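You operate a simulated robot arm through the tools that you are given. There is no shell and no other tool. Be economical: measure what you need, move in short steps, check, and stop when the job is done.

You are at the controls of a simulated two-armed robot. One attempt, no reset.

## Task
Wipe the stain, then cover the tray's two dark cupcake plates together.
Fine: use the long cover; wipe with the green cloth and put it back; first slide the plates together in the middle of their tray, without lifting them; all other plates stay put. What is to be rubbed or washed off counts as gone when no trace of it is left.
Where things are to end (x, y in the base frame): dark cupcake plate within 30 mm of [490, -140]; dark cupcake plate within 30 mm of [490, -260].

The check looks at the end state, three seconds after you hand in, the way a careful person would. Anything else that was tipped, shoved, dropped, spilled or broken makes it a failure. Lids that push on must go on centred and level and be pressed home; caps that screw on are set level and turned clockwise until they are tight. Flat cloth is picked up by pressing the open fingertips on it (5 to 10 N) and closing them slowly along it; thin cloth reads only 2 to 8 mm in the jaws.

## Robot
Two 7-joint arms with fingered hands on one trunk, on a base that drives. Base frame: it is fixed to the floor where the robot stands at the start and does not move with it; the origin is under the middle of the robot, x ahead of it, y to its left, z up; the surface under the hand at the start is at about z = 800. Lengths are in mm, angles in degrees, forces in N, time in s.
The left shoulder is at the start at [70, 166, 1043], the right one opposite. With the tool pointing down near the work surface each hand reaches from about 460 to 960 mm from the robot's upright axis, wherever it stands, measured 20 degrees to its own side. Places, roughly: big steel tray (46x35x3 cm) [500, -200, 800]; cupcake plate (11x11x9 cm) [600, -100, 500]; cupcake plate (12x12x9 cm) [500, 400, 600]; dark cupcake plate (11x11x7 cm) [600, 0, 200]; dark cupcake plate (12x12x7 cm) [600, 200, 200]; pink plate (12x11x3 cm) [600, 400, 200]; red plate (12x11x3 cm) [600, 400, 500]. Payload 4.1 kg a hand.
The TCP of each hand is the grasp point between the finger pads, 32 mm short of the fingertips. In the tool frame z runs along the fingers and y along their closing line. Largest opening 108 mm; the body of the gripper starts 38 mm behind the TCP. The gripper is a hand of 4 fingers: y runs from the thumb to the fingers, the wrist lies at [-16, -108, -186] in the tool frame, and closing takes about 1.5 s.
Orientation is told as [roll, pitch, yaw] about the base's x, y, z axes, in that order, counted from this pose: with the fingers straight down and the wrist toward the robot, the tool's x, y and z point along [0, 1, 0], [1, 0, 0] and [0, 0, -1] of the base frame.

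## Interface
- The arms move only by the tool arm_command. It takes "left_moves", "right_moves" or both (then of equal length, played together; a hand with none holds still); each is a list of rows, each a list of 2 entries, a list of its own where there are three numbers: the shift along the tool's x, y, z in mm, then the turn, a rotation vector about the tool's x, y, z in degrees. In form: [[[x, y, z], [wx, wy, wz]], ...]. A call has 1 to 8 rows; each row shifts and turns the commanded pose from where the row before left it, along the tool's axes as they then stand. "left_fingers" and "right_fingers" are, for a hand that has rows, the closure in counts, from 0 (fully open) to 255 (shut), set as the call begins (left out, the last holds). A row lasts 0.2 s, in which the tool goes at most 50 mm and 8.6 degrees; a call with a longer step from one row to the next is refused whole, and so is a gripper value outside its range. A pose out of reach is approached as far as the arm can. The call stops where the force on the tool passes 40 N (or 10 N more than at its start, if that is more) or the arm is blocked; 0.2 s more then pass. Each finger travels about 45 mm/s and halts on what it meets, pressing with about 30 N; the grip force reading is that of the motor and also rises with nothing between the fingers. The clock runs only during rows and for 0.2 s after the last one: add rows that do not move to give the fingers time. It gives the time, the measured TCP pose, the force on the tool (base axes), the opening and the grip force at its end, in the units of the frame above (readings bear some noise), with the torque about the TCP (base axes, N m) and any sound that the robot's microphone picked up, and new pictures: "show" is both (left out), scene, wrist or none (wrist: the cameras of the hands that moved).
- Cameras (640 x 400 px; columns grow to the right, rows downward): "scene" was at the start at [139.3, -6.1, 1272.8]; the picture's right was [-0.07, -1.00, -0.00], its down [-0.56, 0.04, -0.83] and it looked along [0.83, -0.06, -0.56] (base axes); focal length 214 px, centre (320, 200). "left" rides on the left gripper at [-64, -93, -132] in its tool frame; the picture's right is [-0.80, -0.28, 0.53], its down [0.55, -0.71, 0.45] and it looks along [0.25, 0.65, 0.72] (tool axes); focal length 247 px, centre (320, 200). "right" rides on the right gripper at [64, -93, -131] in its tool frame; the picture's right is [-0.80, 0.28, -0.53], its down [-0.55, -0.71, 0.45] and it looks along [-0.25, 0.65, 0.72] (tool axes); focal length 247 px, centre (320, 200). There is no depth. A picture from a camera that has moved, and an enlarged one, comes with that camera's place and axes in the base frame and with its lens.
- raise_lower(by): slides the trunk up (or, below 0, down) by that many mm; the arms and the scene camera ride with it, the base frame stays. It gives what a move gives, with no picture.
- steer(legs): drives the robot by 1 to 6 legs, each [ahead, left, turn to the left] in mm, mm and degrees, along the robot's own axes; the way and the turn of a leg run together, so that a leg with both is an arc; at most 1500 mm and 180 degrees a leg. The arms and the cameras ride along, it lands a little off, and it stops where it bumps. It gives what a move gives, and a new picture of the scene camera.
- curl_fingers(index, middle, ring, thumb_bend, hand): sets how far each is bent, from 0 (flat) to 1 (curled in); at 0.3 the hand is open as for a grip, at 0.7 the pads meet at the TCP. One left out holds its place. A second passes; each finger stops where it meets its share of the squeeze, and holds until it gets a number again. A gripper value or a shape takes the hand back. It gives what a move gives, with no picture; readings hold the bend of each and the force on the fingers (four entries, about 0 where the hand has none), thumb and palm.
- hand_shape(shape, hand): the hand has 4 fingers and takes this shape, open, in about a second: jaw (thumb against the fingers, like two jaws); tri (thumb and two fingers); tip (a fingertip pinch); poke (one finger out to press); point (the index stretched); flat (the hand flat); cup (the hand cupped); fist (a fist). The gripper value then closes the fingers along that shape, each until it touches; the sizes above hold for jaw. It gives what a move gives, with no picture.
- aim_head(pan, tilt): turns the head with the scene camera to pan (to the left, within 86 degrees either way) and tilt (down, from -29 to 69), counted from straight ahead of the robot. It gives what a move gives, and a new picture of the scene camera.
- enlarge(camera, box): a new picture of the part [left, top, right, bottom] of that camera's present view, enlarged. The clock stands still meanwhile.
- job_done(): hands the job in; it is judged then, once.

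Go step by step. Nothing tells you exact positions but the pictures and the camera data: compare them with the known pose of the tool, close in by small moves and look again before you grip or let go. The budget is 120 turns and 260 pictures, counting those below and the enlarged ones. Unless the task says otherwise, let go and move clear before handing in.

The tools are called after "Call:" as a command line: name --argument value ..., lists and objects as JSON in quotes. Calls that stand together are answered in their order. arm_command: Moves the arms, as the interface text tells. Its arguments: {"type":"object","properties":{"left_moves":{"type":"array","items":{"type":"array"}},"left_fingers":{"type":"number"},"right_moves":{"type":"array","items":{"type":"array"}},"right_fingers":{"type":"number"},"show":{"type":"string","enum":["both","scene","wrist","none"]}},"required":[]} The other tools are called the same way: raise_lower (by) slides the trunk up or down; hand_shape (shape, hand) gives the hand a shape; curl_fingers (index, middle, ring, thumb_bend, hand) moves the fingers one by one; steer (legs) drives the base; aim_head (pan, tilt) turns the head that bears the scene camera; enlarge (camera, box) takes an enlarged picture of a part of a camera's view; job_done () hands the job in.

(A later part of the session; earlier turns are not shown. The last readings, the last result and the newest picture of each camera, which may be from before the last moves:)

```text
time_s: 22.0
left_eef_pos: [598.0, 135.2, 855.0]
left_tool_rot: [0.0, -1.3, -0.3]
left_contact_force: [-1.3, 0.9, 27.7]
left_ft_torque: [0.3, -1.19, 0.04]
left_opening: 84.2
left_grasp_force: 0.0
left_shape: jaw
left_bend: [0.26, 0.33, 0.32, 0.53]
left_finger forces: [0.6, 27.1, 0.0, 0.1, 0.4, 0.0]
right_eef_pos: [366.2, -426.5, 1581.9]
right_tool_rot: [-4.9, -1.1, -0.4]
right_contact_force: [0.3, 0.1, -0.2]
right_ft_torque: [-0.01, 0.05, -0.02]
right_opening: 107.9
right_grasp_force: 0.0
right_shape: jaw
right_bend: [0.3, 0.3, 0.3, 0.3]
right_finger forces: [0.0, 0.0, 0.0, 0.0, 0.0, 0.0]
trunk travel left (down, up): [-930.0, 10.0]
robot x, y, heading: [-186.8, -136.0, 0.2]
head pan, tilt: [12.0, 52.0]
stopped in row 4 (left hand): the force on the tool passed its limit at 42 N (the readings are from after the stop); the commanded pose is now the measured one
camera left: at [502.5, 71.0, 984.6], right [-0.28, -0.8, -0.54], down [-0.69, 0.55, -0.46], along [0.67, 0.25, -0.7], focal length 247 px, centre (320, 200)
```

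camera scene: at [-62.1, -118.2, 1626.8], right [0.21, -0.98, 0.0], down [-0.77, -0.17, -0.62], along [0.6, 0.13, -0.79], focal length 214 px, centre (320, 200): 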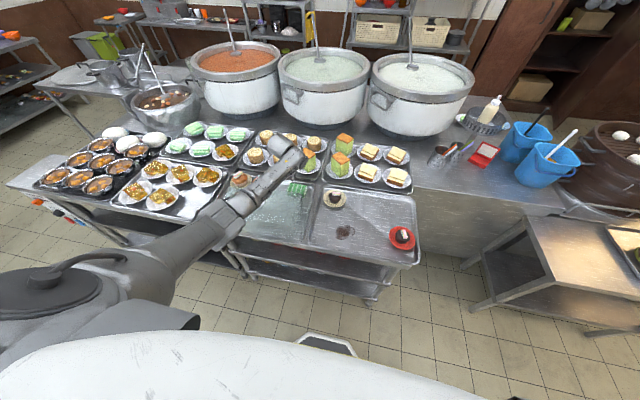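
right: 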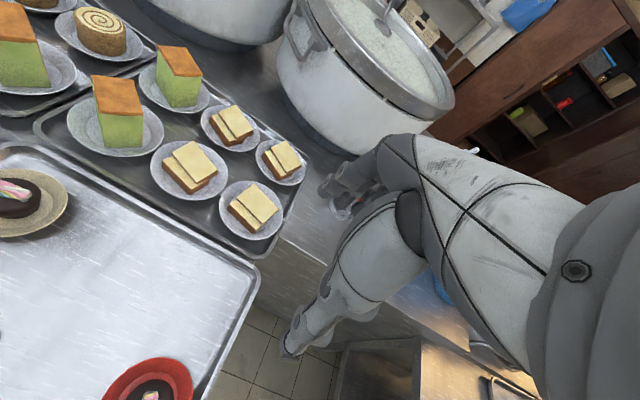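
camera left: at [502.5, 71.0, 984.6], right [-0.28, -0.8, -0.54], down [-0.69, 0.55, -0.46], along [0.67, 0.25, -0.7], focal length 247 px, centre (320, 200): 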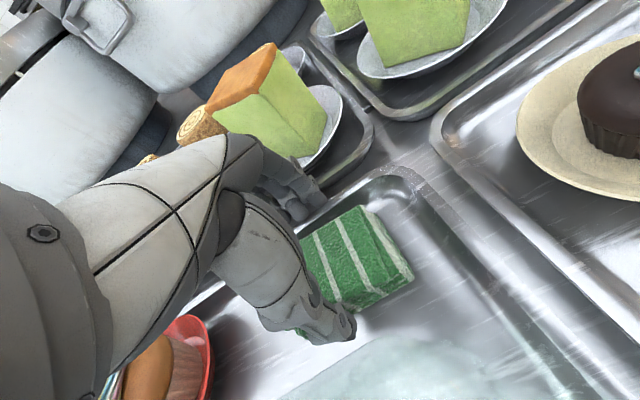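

The middle finger landed on the sloping rear lip of the tray. I'll lift a bit, narrow the jaw and come back down closer to the cloth.

Call:
arm_command --left_moves '[[[0, 0, -25], [1.2, 0, 0]], [[0, -8, 0], [0, 0, 0]], [[0, 0, 0], [0, 0, 0]], [[0, 0, 0], [0, 0, 0]]]' --left_fingers 82 --show "wrist"

Call:
enlarge --camera "left" --box '[220, 160, 480, 360]'

```text
time_s: 23.0
left_eef_pos: [587.2, 135.9, 874.5]
left_tool_rot: [0.0, 0.6, -0.1]
left_contact_force: [1.2, 0.2, 0.2]
left_ft_torque: [0.0, 0.01, -0.03]
left_opening: 73.5
left_grasp_force: 0.1
left_shape: jaw
left_bend: [0.27, 0.38, 0.35, 0.62]
left_finger forces: [0.1, 0.0, 0.0, 0.1, 0.1, 0.0]
right_eef_pos: [368.1, -425.3, 1581.3]
right_tool_rot: [-4.9, -1.1, -0.5]
right_contact_force: [-0.4, 0.3, -0.4]
right_ft_torque: [0.0, 0.02, -0.03]
right_opening: 107.8
right_grasp_force: 0.0
right_shape: jaw
right_bend: [0.3, 0.3, 0.3, 0.3]
right_finger forces: [0.0, 0.0, 0.1, 0.0, 0.0, 0.1]
trunk travel left (down, up): [-930.0, 10.0]
robot x, y, heading: [-187.1, -134.9, 0.0]
head pan, tilt: [12.0, 52.0]
camera left: at [495.9, 71.5, 1006.4], right [-0.29, -0.8, -0.53], down [-0.71, 0.55, -0.44], along [0.64, 0.25, -0.73], focal length 247 px, centre (320, 200)
```

left: 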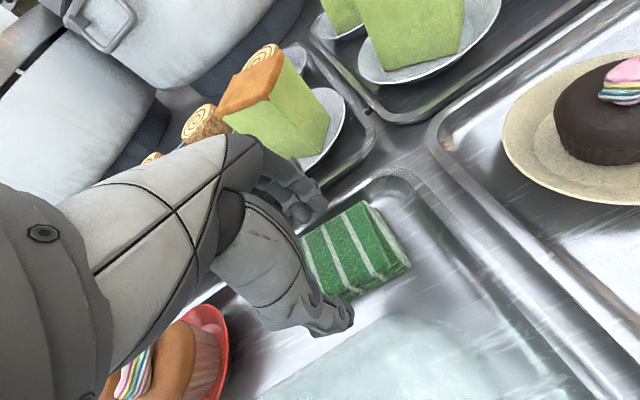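

```text
2.00 times, centred on (350, 260) of left
camera zoom: at [495.9, 71.5, 1006.4], right [-0.29, -0.8, -0.53], down [-0.71, 0.55, -0.44], along [0.64, 0.25, -0.73], focal length 494 px, centre (260, 80)
```

zoom: 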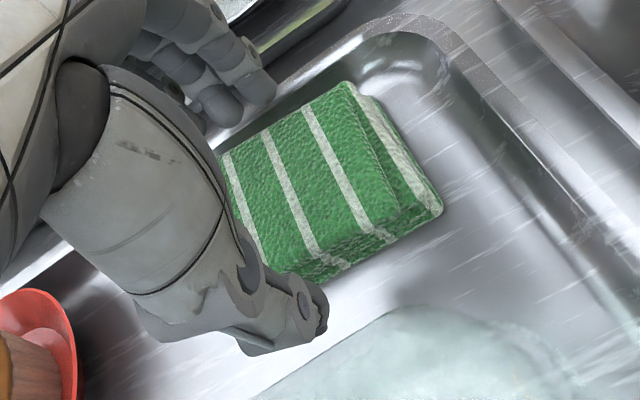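

Call:
arm_command --left_moves '[[[0, 0, 12], [0, 0, 0]], [[0, 0, 8], [0, 0, 0]], [[0, 0, 6], [0, 0, 0]], [[0, 0, 0], [0, 0, 0]]]' --show "wrist"

```text
time_s: 24.0
left_eef_pos: [585.6, 135.8, 854.6]
left_tool_rot: [0.1, 0.1, -0.2]
left_contact_force: [-3.5, 0.9, 26.7]
left_ft_torque: [0.79, -1.12, 0.08]
left_opening: 71.1
left_grasp_force: 0.1
left_shape: jaw
left_bend: [0.28, 0.39, 0.32, 0.62]
left_finger forces: [1.8, 3.2, 22.9, 0.1, 0.0, 0.0]
right_eef_pos: [360.6, -427.7, 1584.1]
right_tool_rot: [-4.8, -1.3, -0.5]
right_contact_force: [0.5, 0.9, 0.2]
right_ft_torque: [0.03, 0.0, -0.02]
right_opening: 108.2
right_grasp_force: 0.0
right_shape: jaw
right_bend: [0.3, 0.3, 0.3, 0.3]
right_finger forces: [0.1, 0.0, 0.0, 0.0, 0.0, 0.0]
trunk travel left (down, up): [-930.0, 10.0]
robot x, y, heading: [-186.2, -136.8, 0.0]
head pan, tilt: [12.0, 52.0]
camera left: at [493.7, 70.4, 985.8], right [-0.29, -0.79, -0.53], down [-0.7, 0.55, -0.45], along [0.65, 0.25, -0.72], focal length 247 px, centre (320, 200)
```

left: 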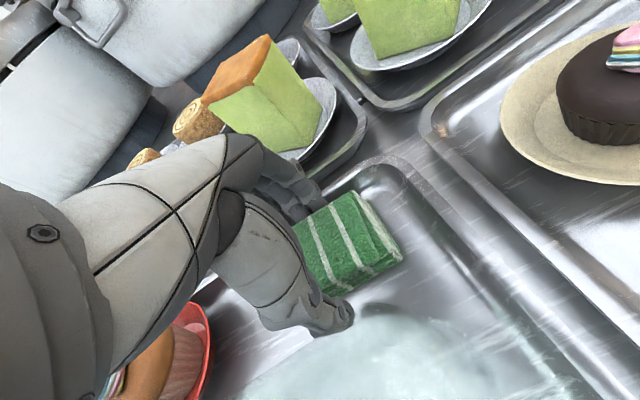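

Contact came at the same height as before, so this is probably the tray floor. I'll ease up 3 mm and close to see whether the jaw takes the stack.

Call:
arm_command --left_moves '[[[0, 0, -4], [0, 0, 0]], [[0, 0, 0], [0, 0, 0]], [[0, 0, 0], [0, 0, 0]], [[0, 0, 0], [0, 0, 0]]]' --left_fingers 140 --show "wrist"

Call:
enlarge --camera "left" --box '[220, 160, 480, 360]'

```text
time_s: 25.0
left_eef_pos: [586.2, 135.5, 855.0]
left_tool_rot: [0.1, 0.3, -0.2]
left_contact_force: [3.9, 1.2, 20.6]
left_ft_torque: [0.7, -1.09, -0.08]
left_opening: 56.7
left_grasp_force: 29.9
left_shape: jaw
left_bend: [0.74, 0.45, 0.31, 0.69]
left_finger forces: [16.4, 9.5, 20.3, 0.0, 25.8, 0.0]
right_eef_pos: [364.4, -427.8, 1582.6]
right_tool_rot: [-4.9, -1.2, -0.5]
right_contact_force: [-0.7, -0.6, 0.1]
right_ft_torque: [-0.02, 0.0, 0.02]
right_opening: 108.0
right_grasp_force: 0.1
right_shape: jaw
right_bend: [0.3, 0.3, 0.3, 0.3]
right_finger forces: [0.0, 0.0, 0.1, 0.0, 0.0, 0.0]
trunk travel left (down, up): [-930.0, 10.0]
robot x, y, heading: [-185.5, -133.8, 0.1]
head pan, tilt: [12.0, 52.0]
camera left: at [494.5, 70.4, 986.6], right [-0.29, -0.8, -0.53], down [-0.71, 0.55, -0.44], along [0.64, 0.25, -0.72], focal length 247 px, centre (320, 200)
```

left: 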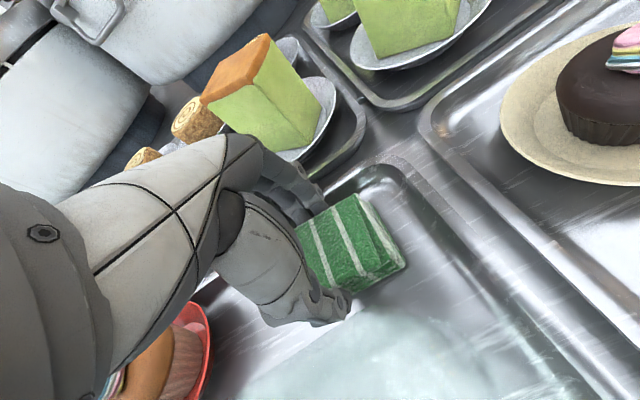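

```text
2.00 times, centred on (350, 260) of left
camera zoom: at [494.5, 70.4, 986.6], right [-0.29, -0.8, -0.53], down [-0.71, 0.55, -0.44], along [0.64, 0.25, -0.72], focal length 494 px, centre (260, 80)
```

zoom: 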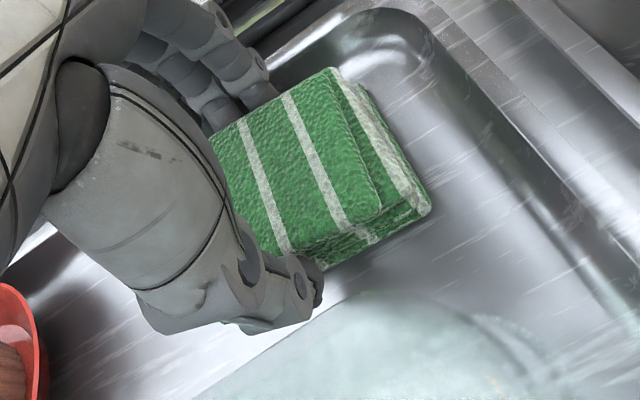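

The jaw has something at about 57 mm with force. I'll lift gently to see whether the whole stack comes along.

Call:
arm_command --left_moves '[[[0, 0, -10], [0, 0, 0]], [[0, 0, -15], [0, 0, 0]], [[0, 0, -20], [0, 0, 0]], [[0, 0, 0], [0, 0, 0]]]' --left_fingers 160 --show "wrist"

Call:
enlarge --camera "left" --box '[220, 160, 480, 360]'

Call:
enlarge --camera "scene" --box '[210, 130, 370, 230]'

```text
time_s: 26.0
left_eef_pos: [588.6, 136.6, 895.7]
left_tool_rot: [0.1, 0.7, -0.2]
left_contact_force: [0.3, -1.1, 0.1]
left_ft_torque: [-0.01, 0.06, -0.04]
left_opening: 56.7
left_grasp_force: 29.7
left_shape: jaw
left_bend: [0.74, 0.45, 0.42, 0.69]
left_finger forces: [15.8, 8.9, 3.9, 0.1, 28.7, 0.0]
right_eef_pos: [369.2, -425.3, 1581.5]
right_tool_rot: [-5.0, -1.0, -0.6]
right_contact_force: [0.1, -0.5, -0.2]
right_ft_torque: [-0.01, -0.02, -0.04]
right_opening: 107.7
right_grasp_force: 0.1
right_shape: jaw
right_bend: [0.3, 0.3, 0.3, 0.3]
right_finger forces: [0.1, 0.0, 0.0, 0.0, 0.1, 0.0]
trunk travel left (down, up): [-930.0, 10.0]
robot x, y, heading: [-185.7, -133.1, 0.4]
head pan, tilt: [12.0, 52.0]
camera left: at [497.0, 71.5, 1028.5], right [-0.29, -0.8, -0.53], down [-0.71, 0.55, -0.44], along [0.64, 0.25, -0.73], focal length 247 px, centre (320, 200)
```

left: 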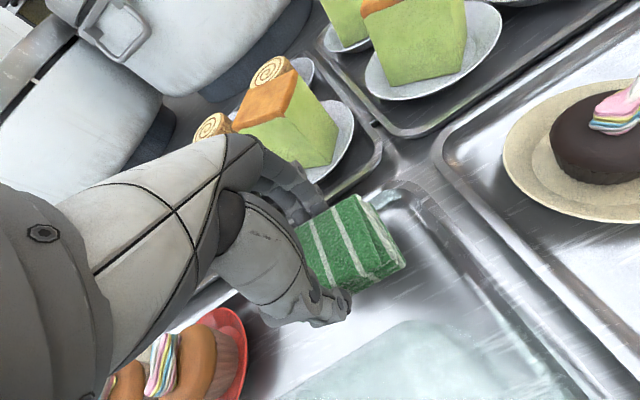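

```text
2.00 times, centred on (350, 260) of left
camera zoom: at [497.0, 71.5, 1028.5], right [-0.29, -0.8, -0.53], down [-0.71, 0.55, -0.44], along [0.64, 0.25, -0.73], focal length 494 px, centre (260, 80)
```

zoom: 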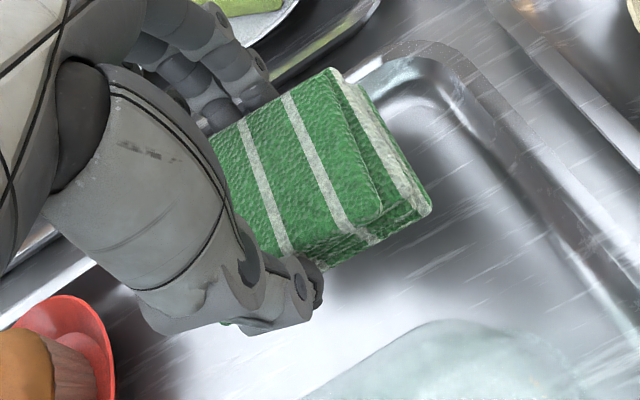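

```text
4.00 times, centred on (290, 180) of scene
camera zoom: at [-60.9, -118.0, 1626.6], right [0.21, -0.98, 0.0], down [-0.77, -0.17, -0.61], along [0.6, 0.13, -0.79], focal length 858 px, centre (440, 280)
```

zoom: 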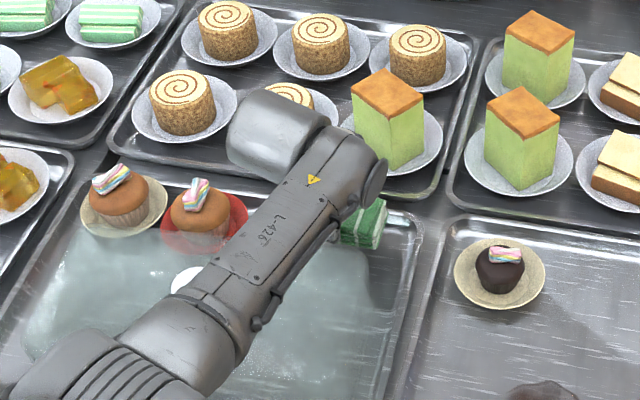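

The cloth came up as one firm block; its resting TCP was [586,135.5,855]. I'll lift clear and drive back and right so the arm stays extended for wiping.

Call:
arm_command --left_moves '[[[0, 0, -45], [0, 0, 0]], [[0, 0, -45], [0, 0, 0]], [[0, 0, -45], [0, 0, 0]], [[0, 0, 0], [0, 0, 0]]]' --show "none"

Call:
steer --legs '[[-100, -150, 0]]'

Call:
enlarge --camera "scene" --box '[210, 130, 450, 280]'

```text
time_s: 27.0
left_eef_pos: [588.9, 135.3, 1032.1]
left_tool_rot: [0.1, 0.5, -0.2]
left_contact_force: [-0.5, -0.4, -0.4]
left_ft_torque: [0.04, -0.01, -0.03]
left_opening: 56.5
left_grasp_force: 30.4
left_shape: jaw
left_bend: [0.74, 0.45, 0.42, 0.69]
left_finger forces: [15.8, 9.1, 3.9, 0.1, 28.7, 0.0]
right_eef_pos: [367.0, -425.2, 1581.6]
right_tool_rot: [-4.9, -1.1, -0.5]
right_contact_force: [-0.6, 0.4, 0.0]
right_ft_torque: [0.0, -0.04, -0.02]
right_opening: 107.7
right_grasp_force: 0.0
right_shape: jaw
right_bend: [0.3, 0.3, 0.3, 0.3]
right_finger forces: [0.1, 0.0, 0.0, 0.0, 0.0, 0.0]
trunk travel left (down, up): [-930.0, 10.0]
robot x, y, heading: [-187.5, -135.1, 0.1]
head pan, tilt: [12.0, 52.0]
```

```text
time_s: 28.5
left_eef_pos: [490.8, -13.3, 1029.8]
left_tool_rot: [0.1, 0.7, -0.1]
left_contact_force: [-0.7, 1.4, -0.7]
left_ft_torque: [-0.01, 0.04, -0.02]
left_opening: 56.4
left_grasp_force: 30.4
left_shape: jaw
left_bend: [0.74, 0.45, 0.42, 0.69]
left_finger forces: [15.8, 9.1, 3.9, 0.0, 28.7, 0.1]
right_eef_pos: [271.0, -572.6, 1581.5]
right_tool_rot: [-5.1, -1.0, -0.5]
right_contact_force: [0.8, -0.3, 0.3]
right_ft_torque: [-0.01, 0.0, -0.03]
right_opening: 108.1
right_grasp_force: 0.1
right_shape: jaw
right_bend: [0.3, 0.3, 0.3, 0.3]
right_finger forces: [0.0, 0.1, 0.1, 0.0, 0.0, 0.1]
trunk travel left (down, up): [-930.0, 10.0]
robot x, y, heading: [-287.0, -289.8, 0.1]
head pan, tilt: [12.0, 52.0]
camera scene: at [-158.5, -265.7, 1626.4], right [0.21, -0.98, 0.0], down [-0.77, -0.17, -0.61], along [0.6, 0.13, -0.79], focal length 214 px, centre (320, 200)
```

scene: 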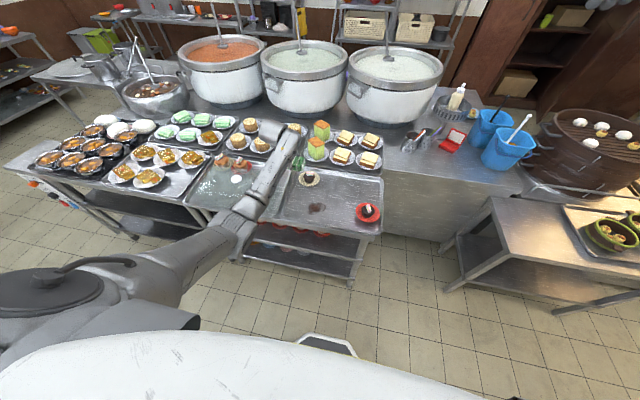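

```text
2.67 times, centred on (330, 205) of scene
camera zoom: at [-158.5, -265.7, 1626.4], right [0.21, -0.98, 0.0], down [-0.77, -0.17, -0.61], along [0.6, 0.13, -0.79], focal length 572 px, centre (293, 187)
```

zoom: 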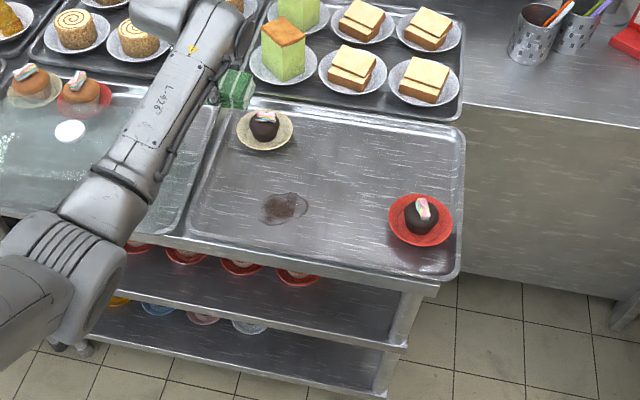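

The stain is centred near [412,−127], about 80×80 mm. I'll move the cloth above it.

Call:
arm_command --left_moves '[[[-38, -25, 0], [-0.7, 0, 0]], [[-38, -25, 10], [0, 0, 0]], [[-38, -26, 15], [0, 0, 0]], [[0, 0, 45], [0, 0, 0]], [[0, 0, 45], [0, 0, 0]], [[0, 0, 20], [0, 0, 0]], [[0, 0, 0], [0, 0, 0]]]' --show "both"

```text
time_s: 30.1
left_eef_pos: [412.2, -128.6, 896.3]
left_tool_rot: [0.2, -0.1, -0.1]
left_contact_force: [-0.5, 0.3, -0.4]
left_ft_torque: [0.0, 0.0, 0.03]
left_opening: 56.3
left_grasp_force: 30.0
left_shape: jaw
left_bend: [0.74, 0.45, 0.42, 0.69]
left_finger forces: [15.7, 8.9, 3.8, 0.0, 28.6, 0.0]
right_eef_pos: [269.2, -576.9, 1581.2]
right_tool_rot: [-4.9, -1.1, -0.3]
right_contact_force: [0.0, 1.2, -0.6]
right_ft_torque: [-0.01, -0.01, -0.01]
right_opening: 107.7
right_grasp_force: 0.0
right_shape: jaw
right_bend: [0.3, 0.3, 0.3, 0.3]
right_finger forces: [0.1, 0.0, 0.0, 0.1, 0.0, 0.0]
trunk travel left (down, up): [-930.0, 10.0]
robot x, y, heading: [-286.8, -283.9, -0.2]
head pan, tilt: [12.0, 52.0]
camera scene: at [-161.5, -269.6, 1626.8], right [0.21, -0.98, 0.0], down [-0.77, -0.17, -0.62], along [0.6, 0.13, -0.79], focal length 214 px, centre (320, 200)
camera left: at [320.0, -193.6, 1027.8], right [-0.28, -0.8, -0.53], down [-0.7, 0.55, -0.45], along [0.65, 0.25, -0.72], focal length 247 px, centre (320, 200)
```

scene: 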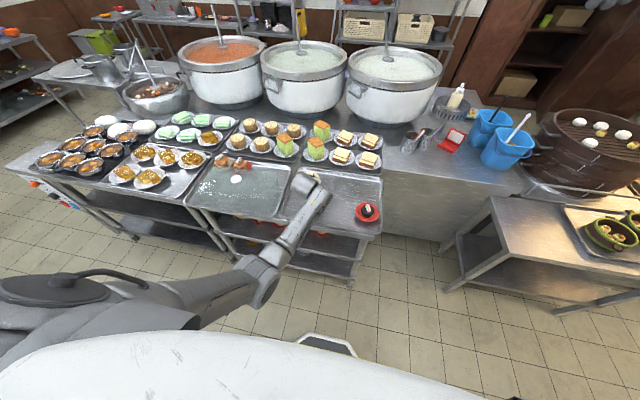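
left: 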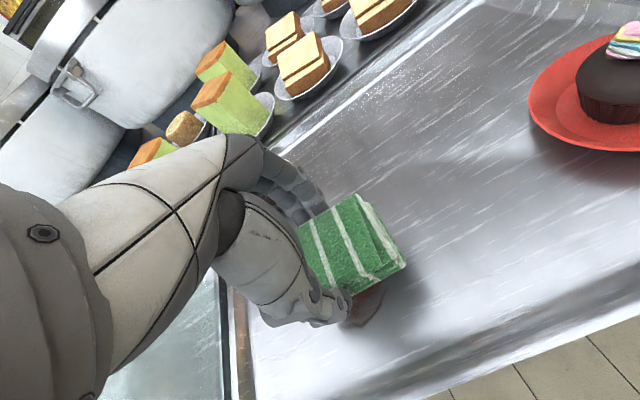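

Now I'll descend to contact gently.

Call:
arm_command --left_moves '[[[0, 0, 20], [0, 0, 0]], [[0, 0, 14], [0, 0, 0]], [[0, 0, 5], [0, 0, 0]], [[0, 0, 3], [0, 0, 0]], [[0, 0, 0], [0, 0, 0]]]' --show "none"

```text
time_s: 31.3
left_eef_pos: [414.3, -128.3, 855.1]
left_tool_rot: [0.1, -0.1, 0.0]
left_contact_force: [-0.5, -0.6, -0.3]
left_ft_torque: [-0.01, 0.02, -0.04]
left_opening: 56.2
left_grasp_force: 30.1
left_shape: jaw
left_bend: [0.74, 0.45, 0.42, 0.69]
left_finger forces: [15.8, 8.9, 4.0, 0.1, 28.6, 0.0]
right_eef_pos: [267.3, -577.1, 1581.9]
right_tool_rot: [-4.9, -1.1, -0.4]
right_contact_force: [0.5, -0.1, -0.5]
right_ft_torque: [0.0, 0.0, -0.02]
right_opening: 107.8
right_grasp_force: 0.0
right_shape: jaw
right_bend: [0.3, 0.3, 0.3, 0.3]
right_finger forces: [0.0, 0.0, 0.0, 0.0, 0.0, 0.0]
trunk travel left (down, up): [-930.0, 10.0]
robot x, y, heading: [-281.4, -283.0, 0.0]
head pan, tilt: [12.0, 52.0]
```

Call:
arm_command --left_moves '[[[0, 0, 3], [0, 0, 0]], [[0, 0, 3], [0, 0, 0]], [[0, 0, 2], [0, 0, 0]], [[0, 0, 0], [0, 0, 0]]]' --show "wrist"

```text
time_s: 32.3
left_eef_pos: [413.4, -129.0, 852.0]
left_tool_rot: [0.2, -0.6, -0.2]
left_contact_force: [3.4, 3.9, 31.7]
left_ft_torque: [0.25, 0.05, -0.07]
left_opening: 56.9
left_grasp_force: 30.0
left_shape: jaw
left_bend: [0.74, 0.45, 0.42, 0.69]
left_finger forces: [18.5, 11.0, 4.7, 0.0, 30.5, 0.0]
right_eef_pos: [264.2, -577.8, 1583.2]
right_tool_rot: [-4.9, -1.3, -0.4]
right_contact_force: [0.0, 0.3, -0.1]
right_ft_torque: [-0.01, 0.0, -0.02]
right_opening: 107.8
right_grasp_force: 0.0
right_shape: jaw
right_bend: [0.3, 0.3, 0.3, 0.3]
right_finger forces: [0.1, 0.0, 0.0, 0.0, 0.1, 0.0]
trunk travel left (down, up): [-930.0, 10.0]
robot x, y, heading: [-286.3, -286.1, 0.2]
head pan, tilt: [12.0, 52.0]
camera left: at [319.3, -194.0, 982.8], right [-0.28, -0.8, -0.54], down [-0.7, 0.55, -0.45], along [0.66, 0.25, -0.71], focal length 247 px, centre (320, 200)
```

left: 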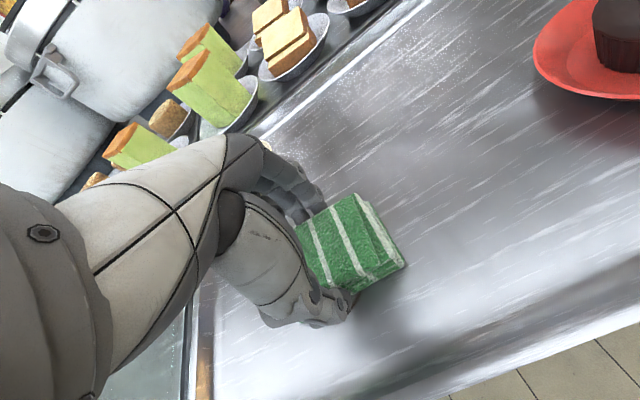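

In contact at 32 N. I'll ease off to about 14 N and rub with overlapping strokes.

Call:
arm_command --left_moves '[[[0, 0, -3], [0, 0, 0]], [[20, 0, 0], [0, 0, 0]], [[20, 0, 0], [0, 0, 0]], [[-20, 10, 0], [0, 0, 0]], [[-25, 0, 0], [0, 0, 0]], [[-25, 0, 0], [0, 0, 0]], [[-15, 0, 0], [0, 0, 0]], [[25, 12, 0], [0, 0, 0]]]' --show "none"

Call:
arm_command --left_moves '[[[25, 0, 0], [0, 0, 0]], [[25, 0, 0], [0, 0, 0]], [[15, -20, 0], [0, 0, 0]], [[-25, -15, 0], [0, 0, 0]], [[-25, 0, 0], [0, 0, 0]], [[-25, 0, 0], [0, 0, 0]], [[-15, -15, 0], [0, 0, 0]], [[25, 0, 0], [0, 0, 0]]]' --show "wrist"

```text
time_s: 34.1
left_eef_pos: [434.0, -153.0, 851.3]
left_tool_rot: [0.1, -0.1, -0.2]
left_contact_force: [-5.2, -5.6, 17.7]
left_ft_torque: [-0.09, 0.32, 0.05]
left_opening: 56.5
left_grasp_force: 29.9
left_shape: jaw
left_bend: [0.75, 0.47, 0.45, 0.69]
left_finger forces: [15.3, 8.0, 4.6, 0.0, 32.8, 0.0]
right_eef_pos: [265.3, -580.2, 1582.7]
right_tool_rot: [-4.9, -1.2, -0.5]
right_contact_force: [0.6, 0.0, -0.3]
right_ft_torque: [0.0, 0.01, -0.01]
right_opening: 107.9
right_grasp_force: 0.0
right_shape: jaw
right_bend: [0.3, 0.3, 0.3, 0.3]
right_finger forces: [0.0, 0.0, 0.0, 0.0, 0.0, 0.0]
trunk travel left (down, up): [-930.0, 10.0]
robot x, y, heading: [-285.8, -284.8, 0.3]
head pan, tilt: [12.0, 52.0]
```

```text
time_s: 35.9
left_eef_pos: [383.9, -155.8, 850.7]
left_tool_rot: [-0.1, -0.3, -0.4]
left_contact_force: [4.0, -7.1, 20.2]
left_ft_torque: [-0.14, -0.14, -0.02]
left_opening: 56.9
left_grasp_force: 30.0
left_shape: jaw
left_bend: [0.74, 0.45, 0.42, 0.71]
left_finger forces: [18.0, 10.2, 4.3, 0.0, 29.6, 0.0]
right_eef_pos: [265.1, -580.8, 1583.0]
right_tool_rot: [-4.8, -1.2, -0.5]
right_contact_force: [-0.4, 0.1, 0.5]
right_ft_torque: [0.02, -0.04, 0.01]
right_opening: 107.8
right_grasp_force: 0.1
right_shape: jaw
right_bend: [0.3, 0.3, 0.3, 0.3]
right_finger forces: [0.0, 0.0, 0.0, 0.0, 0.0, 0.0]
trunk travel left (down, up): [-930.0, 10.0]
robot x, y, heading: [-286.2, -283.1, 0.2]
head pan, tilt: [12.0, 52.0]
camera left: at [289.8, -219.8, 983.1], right [-0.29, -0.8, -0.53], down [-0.7, 0.55, -0.45], along [0.65, 0.24, -0.72], focal length 247 px, centre (320, 200)
```

left: 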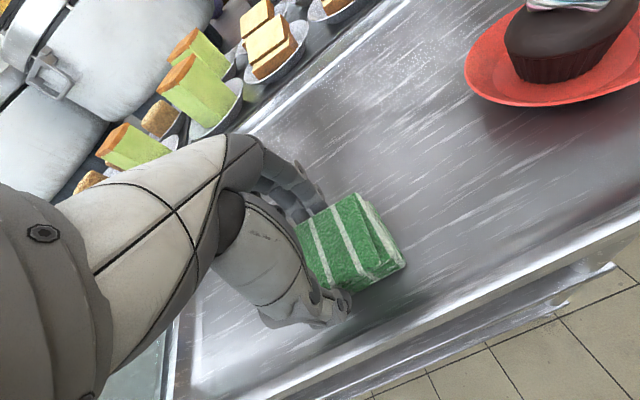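

I'll do one more pass along the near strip, then lift and look.

Call:
arm_command --left_moves '[[[25, 0, 0], [0, 0, 0]], [[25, 0, 0], [0, 0, 0]], [[20, 12, 0], [0, 0, 0]], [[-25, 12, 0], [0, 0, 0]], [[0, 0, -30], [0, 0, 0]], [[0, 0, -45], [0, 0, 0]], [[0, 0, -45], [0, 0, 0]], [[0, 45, -20], [0, 0, 0]]]' --show "both"

Call:
enlarge --camera "scene" --box '[250, 150, 410, 250]'

```text
time_s: 37.7
left_eef_pos: [456.2, -102.4, 986.6]
left_tool_rot: [0.2, 0.2, -0.1]
left_contact_force: [1.4, 0.4, -0.9]
left_ft_torque: [-0.02, 0.03, -0.04]
left_opening: 56.4
left_grasp_force: 29.9
left_shape: jaw
left_bend: [0.74, 0.46, 0.44, 0.69]
left_finger forces: [16.0, 8.8, 4.6, 0.0, 29.2, 0.0]
right_eef_pos: [273.5, -576.5, 1579.9]
right_tool_rot: [-4.9, -0.9, -0.4]
right_contact_force: [-0.2, -0.2, 0.0]
right_ft_torque: [0.0, 0.03, -0.01]
right_opening: 107.7
right_grasp_force: 0.1
right_shape: jaw
right_bend: [0.3, 0.3, 0.3, 0.3]
right_finger forces: [0.1, 0.0, 0.0, 0.0, 0.1, 0.1]
trunk travel left (down, up): [-930.0, 10.0]
robot x, y, heading: [-286.3, -284.5, 0.2]
head pan, tilt: [12.0, 52.0]
camera scene: at [-156.8, -270.1, 1626.3], right [0.21, -0.98, 0.0], down [-0.77, -0.17, -0.61], along [0.6, 0.13, -0.79], focal length 214 px, centre (320, 200)
camera left: at [364.0, -168.6, 1118.4], right [-0.29, -0.8, -0.53], down [-0.71, 0.55, -0.44], along [0.65, 0.25, -0.72], focal length 247 px, centre (320, 200)
```

scene: 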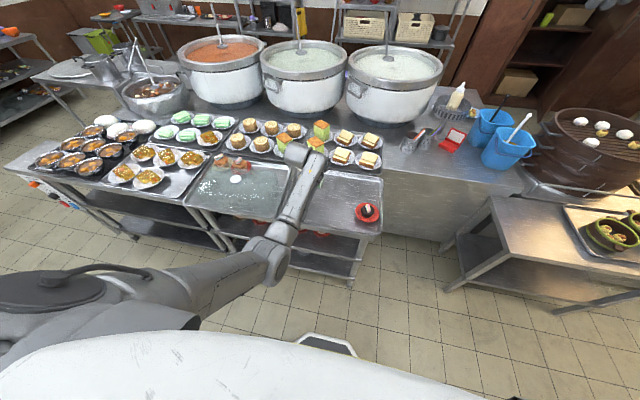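
left: 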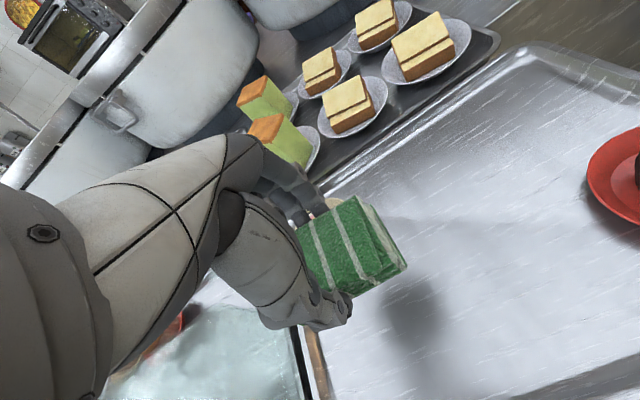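

```text
4.00 times, centred on (330, 200) of scene
camera zoom: at [-156.8, -270.1, 1626.3], right [0.21, -0.98, 0.0], down [-0.77, -0.17, -0.61], along [0.6, 0.13, -0.79], focal length 858 px, centre (280, 200)
```

zoom: 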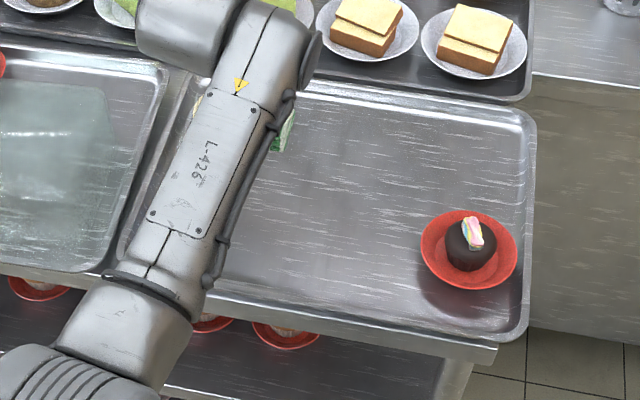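

I'll lift and drive back toward the cloth's place, which also uncovers the stain area.

Call:
arm_command --left_moves '[[[0, 0, -45], [0, 0, 0]], [[0, 0, 0], [0, 0, 0]]]' --show "none"

Call:
steer --legs '[[100, 150, 0]]'

Call:
arm_command --left_moves '[[[42, 12, 0], [0, 0, 0]], [[42, 12, 0], [0, 0, 0]], [[0, 0, 0], [0, 0, 0]]]' --show "both"

Call:
enlarge --camera "scene" --box '[270, 150, 430, 250]'

```text
time_s: 38.3
left_eef_pos: [454.9, -103.1, 1034.2]
left_tool_rot: [0.1, 0.0, -0.1]
left_contact_force: [0.5, 0.3, -1.5]
left_ft_torque: [0.0, 0.02, 0.03]
left_opening: 56.3
left_grasp_force: 29.9
left_shape: jaw
left_bend: [0.74, 0.46, 0.44, 0.69]
left_finger forces: [16.0, 8.7, 4.4, 0.0, 29.1, 0.1]
right_eef_pos: [271.6, -576.9, 1579.5]
right_tool_rot: [-5.0, -1.0, -0.5]
right_contact_force: [0.2, 0.9, -0.4]
right_ft_torque: [0.0, 0.0, 0.03]
right_opening: 107.8
right_grasp_force: 0.1
right_shape: jaw
right_bend: [0.3, 0.3, 0.3, 0.3]
right_finger forces: [0.0, 0.0, 0.0, 0.1, 0.0, 0.0]
trunk travel left (down, up): [-930.0, 10.0]
robot x, y, heading: [-286.2, -286.0, 0.1]
head pan, tilt: [12.0, 52.0]
```

```text
time_s: 39.8
left_eef_pos: [551.7, 41.7, 1036.5]
left_tool_rot: [0.2, -0.2, -0.2]
left_contact_force: [0.0, 0.4, -0.5]
left_ft_torque: [0.01, -0.04, 0.02]
left_opening: 56.3
left_grasp_force: 30.1
left_shape: jaw
left_bend: [0.74, 0.46, 0.44, 0.69]
left_finger forces: [15.9, 8.7, 4.4, 0.0, 29.1, 0.0]
right_eef_pos: [365.3, -432.5, 1581.5]
right_tool_rot: [-4.8, -1.2, -0.5]
right_contact_force: [-0.1, -1.1, 1.0]
right_ft_torque: [0.0, -0.05, 0.01]
right_opening: 108.0
right_grasp_force: 0.1
right_shape: jaw
right_bend: [0.3, 0.3, 0.3, 0.3]
right_finger forces: [0.0, 0.1, 0.1, 0.0, 0.0, 0.0]
trunk travel left (down, up): [-930.0, 10.0]
robot x, y, heading: [-186.4, -137.4, 0.1]
head pan, tilt: [12.0, 52.0]
camera scene: at [-64.4, -124.0, 1627.0], right [0.21, -0.98, 0.0], down [-0.77, -0.16, -0.62], along [0.6, 0.13, -0.79], focal length 214 px, centre (320, 200)
```

scene: 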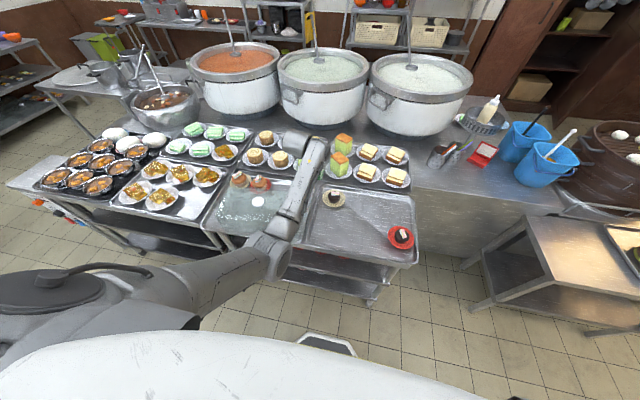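

```text
time_s: 40.6
left_eef_pos: [577.8, 127.2, 1036.0]
left_tool_rot: [0.1, -0.1, -0.3]
left_contact_force: [-0.7, -0.2, -0.1]
left_ft_torque: [0.01, 0.01, 0.0]
left_opening: 56.0
left_grasp_force: 30.0
left_shape: jaw
left_bend: [0.74, 0.46, 0.44, 0.69]
left_finger forces: [15.8, 8.6, 4.6, 0.1, 29.1, 0.0]
right_eef_pos: [367.3, -428.9, 1580.7]
right_tool_rot: [-4.9, -1.1, -0.5]
right_contact_force: [0.4, -0.2, -0.1]
right_ft_torque: [0.03, 0.03, -0.01]
right_opening: 107.8
right_grasp_force: 0.0
right_shape: jaw
right_bend: [0.3, 0.3, 0.3, 0.3]
right_finger forces: [0.1, 0.1, 0.0, 0.0, 0.1, 0.0]
trunk travel left (down, up): [-930.0, 10.0]
robot x, y, heading: [-185.2, -137.1, 0.1]
head pan, tilt: [12.0, 52.0]
camera scene: at [-61.8, -121.1, 1626.7], right [0.21, -0.98, 0.0], down [-0.77, -0.16, -0.62], along [0.6, 0.13, -0.79], focal length 214 px, centre (320, 200)
camera left: at [484.6, 62.6, 1166.6], right [-0.29, -0.8, -0.53], down [-0.7, 0.55, -0.45], along [0.65, 0.25, -0.72], focal length 247 px, centre (320, 200)
```

scene: 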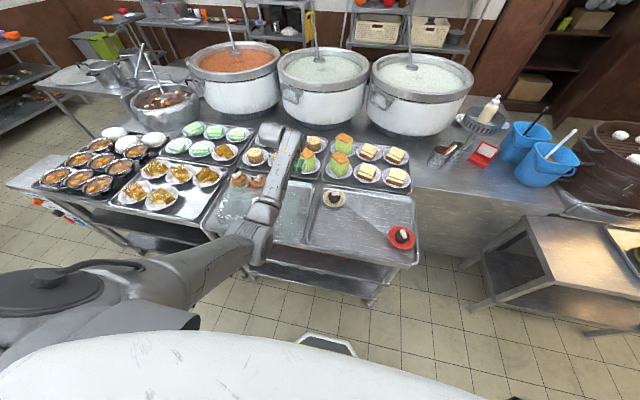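
left: 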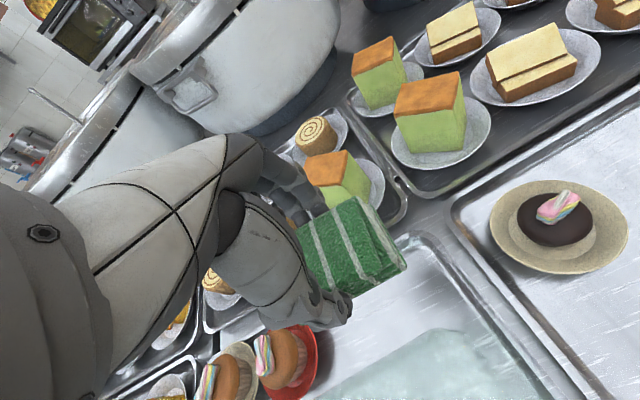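

```text
4.00 times, centred on (350, 200) of scene
camera zoom: at [-61.8, -121.1, 1626.7], right [0.21, -0.98, 0.0], down [-0.77, -0.16, -0.62], along [0.6, 0.13, -0.79], focal length 858 px, centre (200, 200)
```

zoom: 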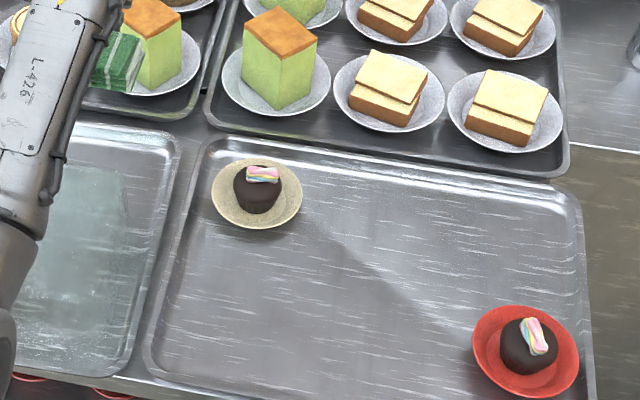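

The stain is gone. Now I'll put the cloth back at its original spot, TCP [586,135.5].

Call:
arm_command --left_moves '[[[8, 8, 20], [0, 0, -0.3]], [[0, 0, 45], [0, 0, 0]], [[0, 0, 45], [0, 0, 0]], [[0, 0, 30], [0, 0, 0]], [[0, 0, 0], [0, 0, 0]]]' --show "wrist"

```text
time_s: 41.8
left_eef_pos: [585.8, 135.9, 894.5]
left_tool_rot: [0.2, -0.2, 0.0]
left_contact_force: [0.4, 1.0, -0.4]
left_ft_torque: [0.03, -0.02, -0.01]
left_opening: 56.1
left_grasp_force: 30.1
left_shape: jaw
left_bend: [0.74, 0.46, 0.44, 0.69]
left_finger forces: [15.9, 8.6, 4.6, 0.0, 29.0, 0.0]
right_eef_pos: [368.1, -426.9, 1582.0]
right_tool_rot: [-4.8, -1.1, -0.5]
right_contact_force: [-0.1, 0.0, 0.1]
right_ft_torque: [0.02, 0.0, -0.01]
right_opening: 107.9
right_grasp_force: 0.0
right_shape: jaw
right_bend: [0.3, 0.3, 0.3, 0.3]
right_finger forces: [0.0, 0.0, 0.0, 0.1, 0.0, 0.0]
trunk travel left (down, up): [-930.0, 10.0]
robot x, y, heading: [-184.3, -133.9, 0.1]
head pan, tilt: [12.0, 52.0]
camera left: at [493.1, 70.8, 1026.5], right [-0.28, -0.8, -0.53], down [-0.71, 0.55, -0.45], along [0.65, 0.25, -0.72], focal length 247 px, centre (320, 200)
```

left: 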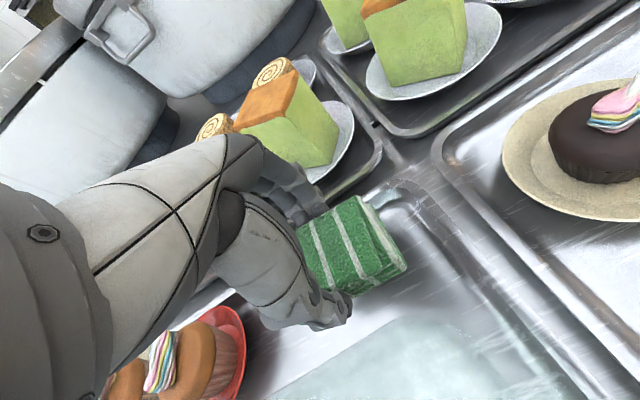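

Call:
arm_command --left_moves '[[[0, 0, 20], [0, 0, 0]], [[0, 0, 12], [0, 0, 0]], [[0, 0, 5], [0, 0, 0]], [[0, 0, 4], [0, 0, 0]], [[0, 0, 0], [0, 0, 0]]]' --show "wrist"

```text
time_s: 43.0
left_eef_pos: [586.7, 135.6, 854.6]
left_tool_rot: [0.1, -0.1, 0.1]
left_contact_force: [0.1, 0.2, -0.5]
left_ft_torque: [-0.01, -0.01, 0.0]
left_opening: 56.4
left_grasp_force: 30.4
left_shape: jaw
left_bend: [0.74, 0.46, 0.44, 0.69]
left_finger forces: [15.9, 8.6, 4.5, 0.0, 28.9, 0.0]
right_eef_pos: [366.4, -428.2, 1581.0]
right_tool_rot: [-4.9, -1.1, -0.5]
right_contact_force: [0.5, 0.1, 0.5]
right_ft_torque: [-0.03, 0.03, 0.0]
right_opening: 107.9
right_grasp_force: 0.1
right_shape: jaw
right_bend: [0.3, 0.3, 0.3, 0.3]
right_finger forces: [0.0, 0.0, 0.0, 0.1, 0.0, 0.1]
trunk travel left (down, up): [-930.0, 10.0]
robot x, y, heading: [-187.0, -131.3, -0.1]
head pan, tilt: [12.0, 52.0]
camera left: at [493.3, 71.5, 985.3], right [-0.28, -0.8, -0.53], down [-0.71, 0.55, -0.45], along [0.65, 0.25, -0.72], focal length 247 px, centre (320, 200)
```

left: 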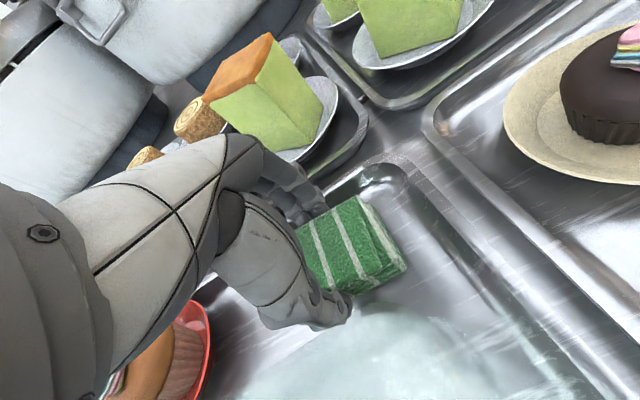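

Basically touching down. I'll lower 2 mm more, open gently, then rise.

Call:
arm_command --left_moves '[[[0, 0, 2], [0, 0, 0]], [[0, 0, 0], [0, 0, 0]]]' --show "none"

Call:
arm_command --left_moves '[[[0, 0, 0], [0, 0, 0]], [[0, 0, 0], [0, 0, 0]], [[0, 0, 0], [0, 0, 0]], [[0, 0, 0], [0, 0, 0]], [[0, 0, 0], [0, 0, 0]]]' --left_fingers 82 --show "wrist"

```text
time_s: 43.6
left_eef_pos: [585.6, 136.4, 853.1]
left_tool_rot: [0.1, 0.0, 0.1]
left_contact_force: [-0.5, -0.2, 1.9]
left_ft_torque: [-0.01, 0.07, 0.02]
left_opening: 56.3
left_grasp_force: 29.7
left_shape: jaw
left_bend: [0.74, 0.46, 0.44, 0.69]
left_finger forces: [15.8, 8.6, 4.5, 0.0, 28.9, 0.1]
right_eef_pos: [367.8, -427.7, 1582.7]
right_tool_rot: [-4.9, -1.1, -0.6]
right_contact_force: [-0.2, -0.4, -0.3]
right_ft_torque: [0.03, 0.01, -0.01]
right_opening: 107.6
right_grasp_force: 0.0
right_shape: jaw
right_bend: [0.3, 0.3, 0.3, 0.3]
right_finger forces: [0.0, 0.0, 0.1, 0.0, 0.0, 0.0]
trunk travel left (down, up): [-930.0, 10.0]
robot x, y, heading: [-185.4, -135.2, 0.2]
head pan, tilt: [12.0, 52.0]
```

```text
time_s: 44.8
left_eef_pos: [585.5, 136.8, 852.7]
left_tool_rot: [0.1, -0.1, 0.1]
left_contact_force: [-4.4, -0.5, 1.9]
left_ft_torque: [-0.01, 0.02, 0.02]
left_opening: 70.6
left_grasp_force: 0.0
left_shape: jaw
left_bend: [0.28, 0.4, 0.36, 0.63]
left_finger forces: [1.5, 2.8, 0.8, 0.1, 0.1, 0.1]
right_eef_pos: [366.5, -428.2, 1581.8]
right_tool_rot: [-4.9, -1.1, -0.5]
right_contact_force: [0.6, -0.8, 0.7]
right_ft_torque: [0.02, 0.01, 0.01]
right_opening: 108.0
right_grasp_force: 0.1
right_shape: jaw
right_bend: [0.3, 0.3, 0.3, 0.3]
right_finger forces: [0.0, 0.0, 0.0, 0.0, 0.0, 0.0]
trunk travel left (down, up): [-930.0, 10.0]
robot x, y, heading: [-188.5, -134.5, -0.0]
head pan, tilt: [12.0, 52.0]
camera left: at [492.2, 71.5, 984.0], right [-0.28, -0.8, -0.53], down [-0.71, 0.55, -0.45], along [0.65, 0.25, -0.72], focal length 247 px, centre (320, 200)
```

left: 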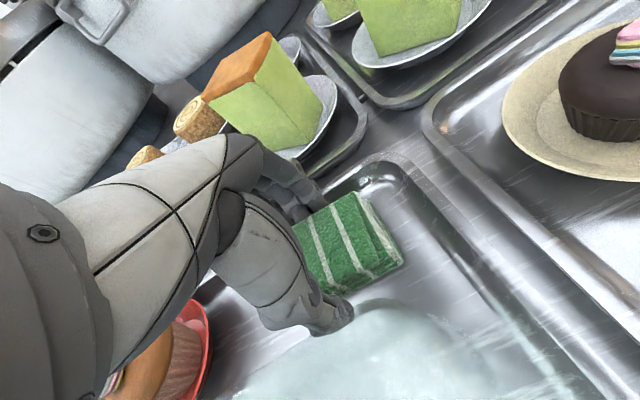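

The cloth is back and released. I'll rise clear.

Call:
arm_command --left_moves '[[[0, 0, -15], [0, 0, 0]], [[0, 0, -35], [0, 0, 0]], [[0, 0, -48], [0, 0, 0]], [[0, 0, -48], [0, 0, 0]], [[0, 0, -48], [0, 0, 0]], [[0, 0, -48], [0, 0, 0]], [[0, 0, -48], [0, 0, 0]], [[0, 0, 0], [0, 0, 0]]]' --left_fingers 80 --show "wrist"

Call:
enlarge --camera "scene" --box '[190, 120, 430, 270]'

```text
time_s: 46.6
left_eef_pos: [585.3, 135.4, 1143.0]
left_tool_rot: [0.0, -0.1, 0.1]
left_contact_force: [-0.4, 0.2, -0.1]
left_ft_torque: [-0.03, -0.01, -0.02]
left_opening: 73.9
left_grasp_force: 0.1
left_shape: jaw
left_bend: [0.27, 0.38, 0.35, 0.62]
left_finger forces: [0.1, 0.0, 0.0, 0.0, 0.1, 0.0]
right_eef_pos: [367.9, -427.7, 1581.0]
right_tool_rot: [-4.9, -1.1, -0.6]
right_contact_force: [0.6, -0.6, -0.8]
right_ft_torque: [0.01, -0.01, 0.02]
right_opening: 108.0
right_grasp_force: 0.0
right_shape: jaw
right_bend: [0.3, 0.3, 0.3, 0.3]
right_finger forces: [0.0, 0.1, 0.0, 0.1, 0.0, 0.1]
trunk travel left (down, up): [-930.0, 10.0]
robot x, y, heading: [-186.2, -136.7, -0.1]
head pan, tilt: [12.0, 52.0]
camera left: at [492.5, 70.7, 1274.1], right [-0.28, -0.8, -0.53], down [-0.71, 0.55, -0.45], along [0.65, 0.25, -0.72], focal length 247 px, centre (320, 200)
```

left: 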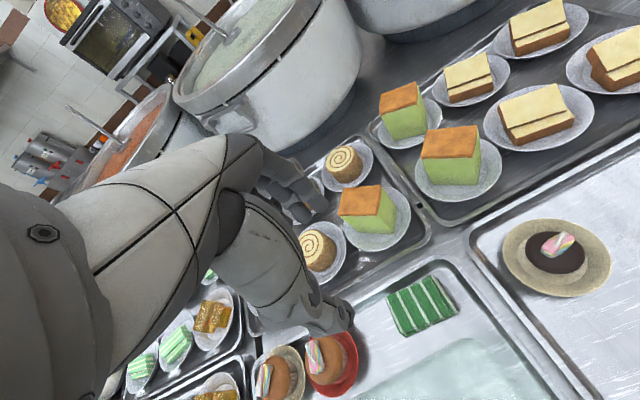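

```text
2.67 times, centred on (310, 195) of scene
camera zoom: at [-61.9, -120.3, 1626.7], right [0.21, -0.98, 0.0], down [-0.77, -0.16, -0.62], along [0.6, 0.13, -0.79], focal length 572 px, centre (347, 213)
```

zoom: 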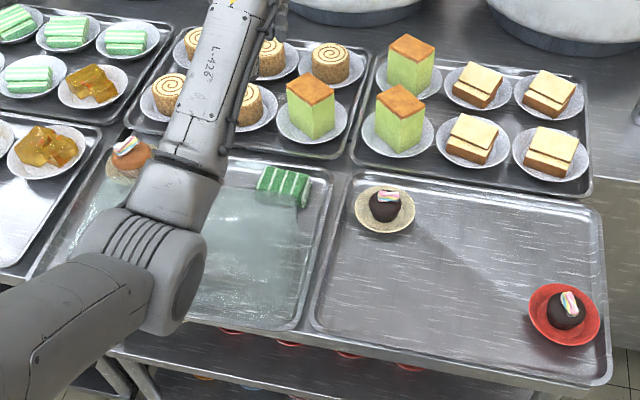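

The cloth is back where it was. Next come the plates. I'll bring the right hand down over the red plate, turning its yaw to the push direction (about +65°).

Call:
arm_command --right_moves '[[[0, 0, 48], [1.1, 4.9, -0.5]], [[0, 0, 48], [0, 0, -8.2]], [[0, 0, 48], [0, 0, -8.2]], [[0, 0, 48], [0, 0, -8.2]], [[0, 0, 48], [0, 0, -8.2]], [[0, 0, 48], [0, 0, -8.2]], [[0, 0, 48], [0, 0, -8.2]], [[0, 0, 48], [0, 0, -8.2]]]' --right_fingers 80 --show "none"

Call:
aim_head --pan -10 --tilt 52

```text
time_s: 48.4
left_eef_pos: [584.9, 136.8, 1142.4]
left_tool_rot: [0.0, 0.0, 0.0]
left_contact_force: [0.4, 1.3, -0.1]
left_ft_torque: [-0.03, 0.01, -0.01]
left_opening: 73.7
left_grasp_force: 0.0
left_shape: jaw
left_bend: [0.27, 0.38, 0.35, 0.62]
left_finger forces: [0.1, 0.0, 0.0, 0.1, 0.1, 0.0]
right_eef_pos: [336.8, -418.8, 1286.6]
right_tool_rot: [-5.8, 1.5, 36.8]
right_contact_force: [0.6, 0.8, 0.0]
right_ft_torque: [-0.01, 0.02, 0.01]
right_opening: 74.4
right_grasp_force: 0.1
right_shape: jaw
right_bend: [0.27, 0.38, 0.35, 0.62]
right_finger forces: [0.0, 0.1, 0.0, 0.1, 0.1, 0.0]
right hand out of reach, approached as far as the arm can: row 5, 6, 7, 8
trunk travel left (down, up): [-930.0, 10.0]
robot x, y, heading: [-187.1, -136.8, -0.1]
head pan, tilt: [12.0, 52.0]
```

```text
time_s: 49.3
left_eef_pos: [585.0, 136.5, 1141.8]
left_tool_rot: [0.2, -0.1, 0.1]
left_contact_force: [-0.2, 0.5, -0.5]
left_ft_torque: [-0.01, 0.01, 0.01]
left_opening: 73.9
left_grasp_force: 0.1
left_shape: jaw
left_bend: [0.27, 0.38, 0.35, 0.62]
left_finger forces: [0.0, 0.1, 0.1, 0.0, 0.1, 0.1]
right_eef_pos: [336.6, -420.5, 1284.4]
right_tool_rot: [-5.7, 1.6, 36.9]
right_contact_force: [-0.2, -0.4, -0.3]
right_ft_torque: [0.0, -0.02, 0.01]
right_opening: 73.9
right_grasp_force: 0.1
right_shape: jaw
right_bend: [0.27, 0.38, 0.35, 0.62]
right_finger forces: [0.1, 0.1, 0.0, 0.1, 0.0, 0.1]
trunk travel left (down, up): [-930.0, 10.0]
robot x, y, heading: [-185.5, -133.9, 0.1]
head pan, tilt: [-10.0, 52.0]
camera scene: at [-61.1, -149.1, 1626.7], right [-0.17, -0.99, 0.0], down [-0.78, 0.14, -0.62], along [0.61, -0.11, -0.79], focal length 214 px, centre (320, 200)
```

scene: 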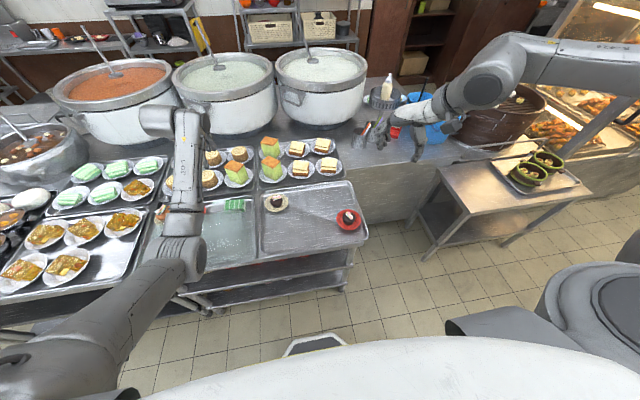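

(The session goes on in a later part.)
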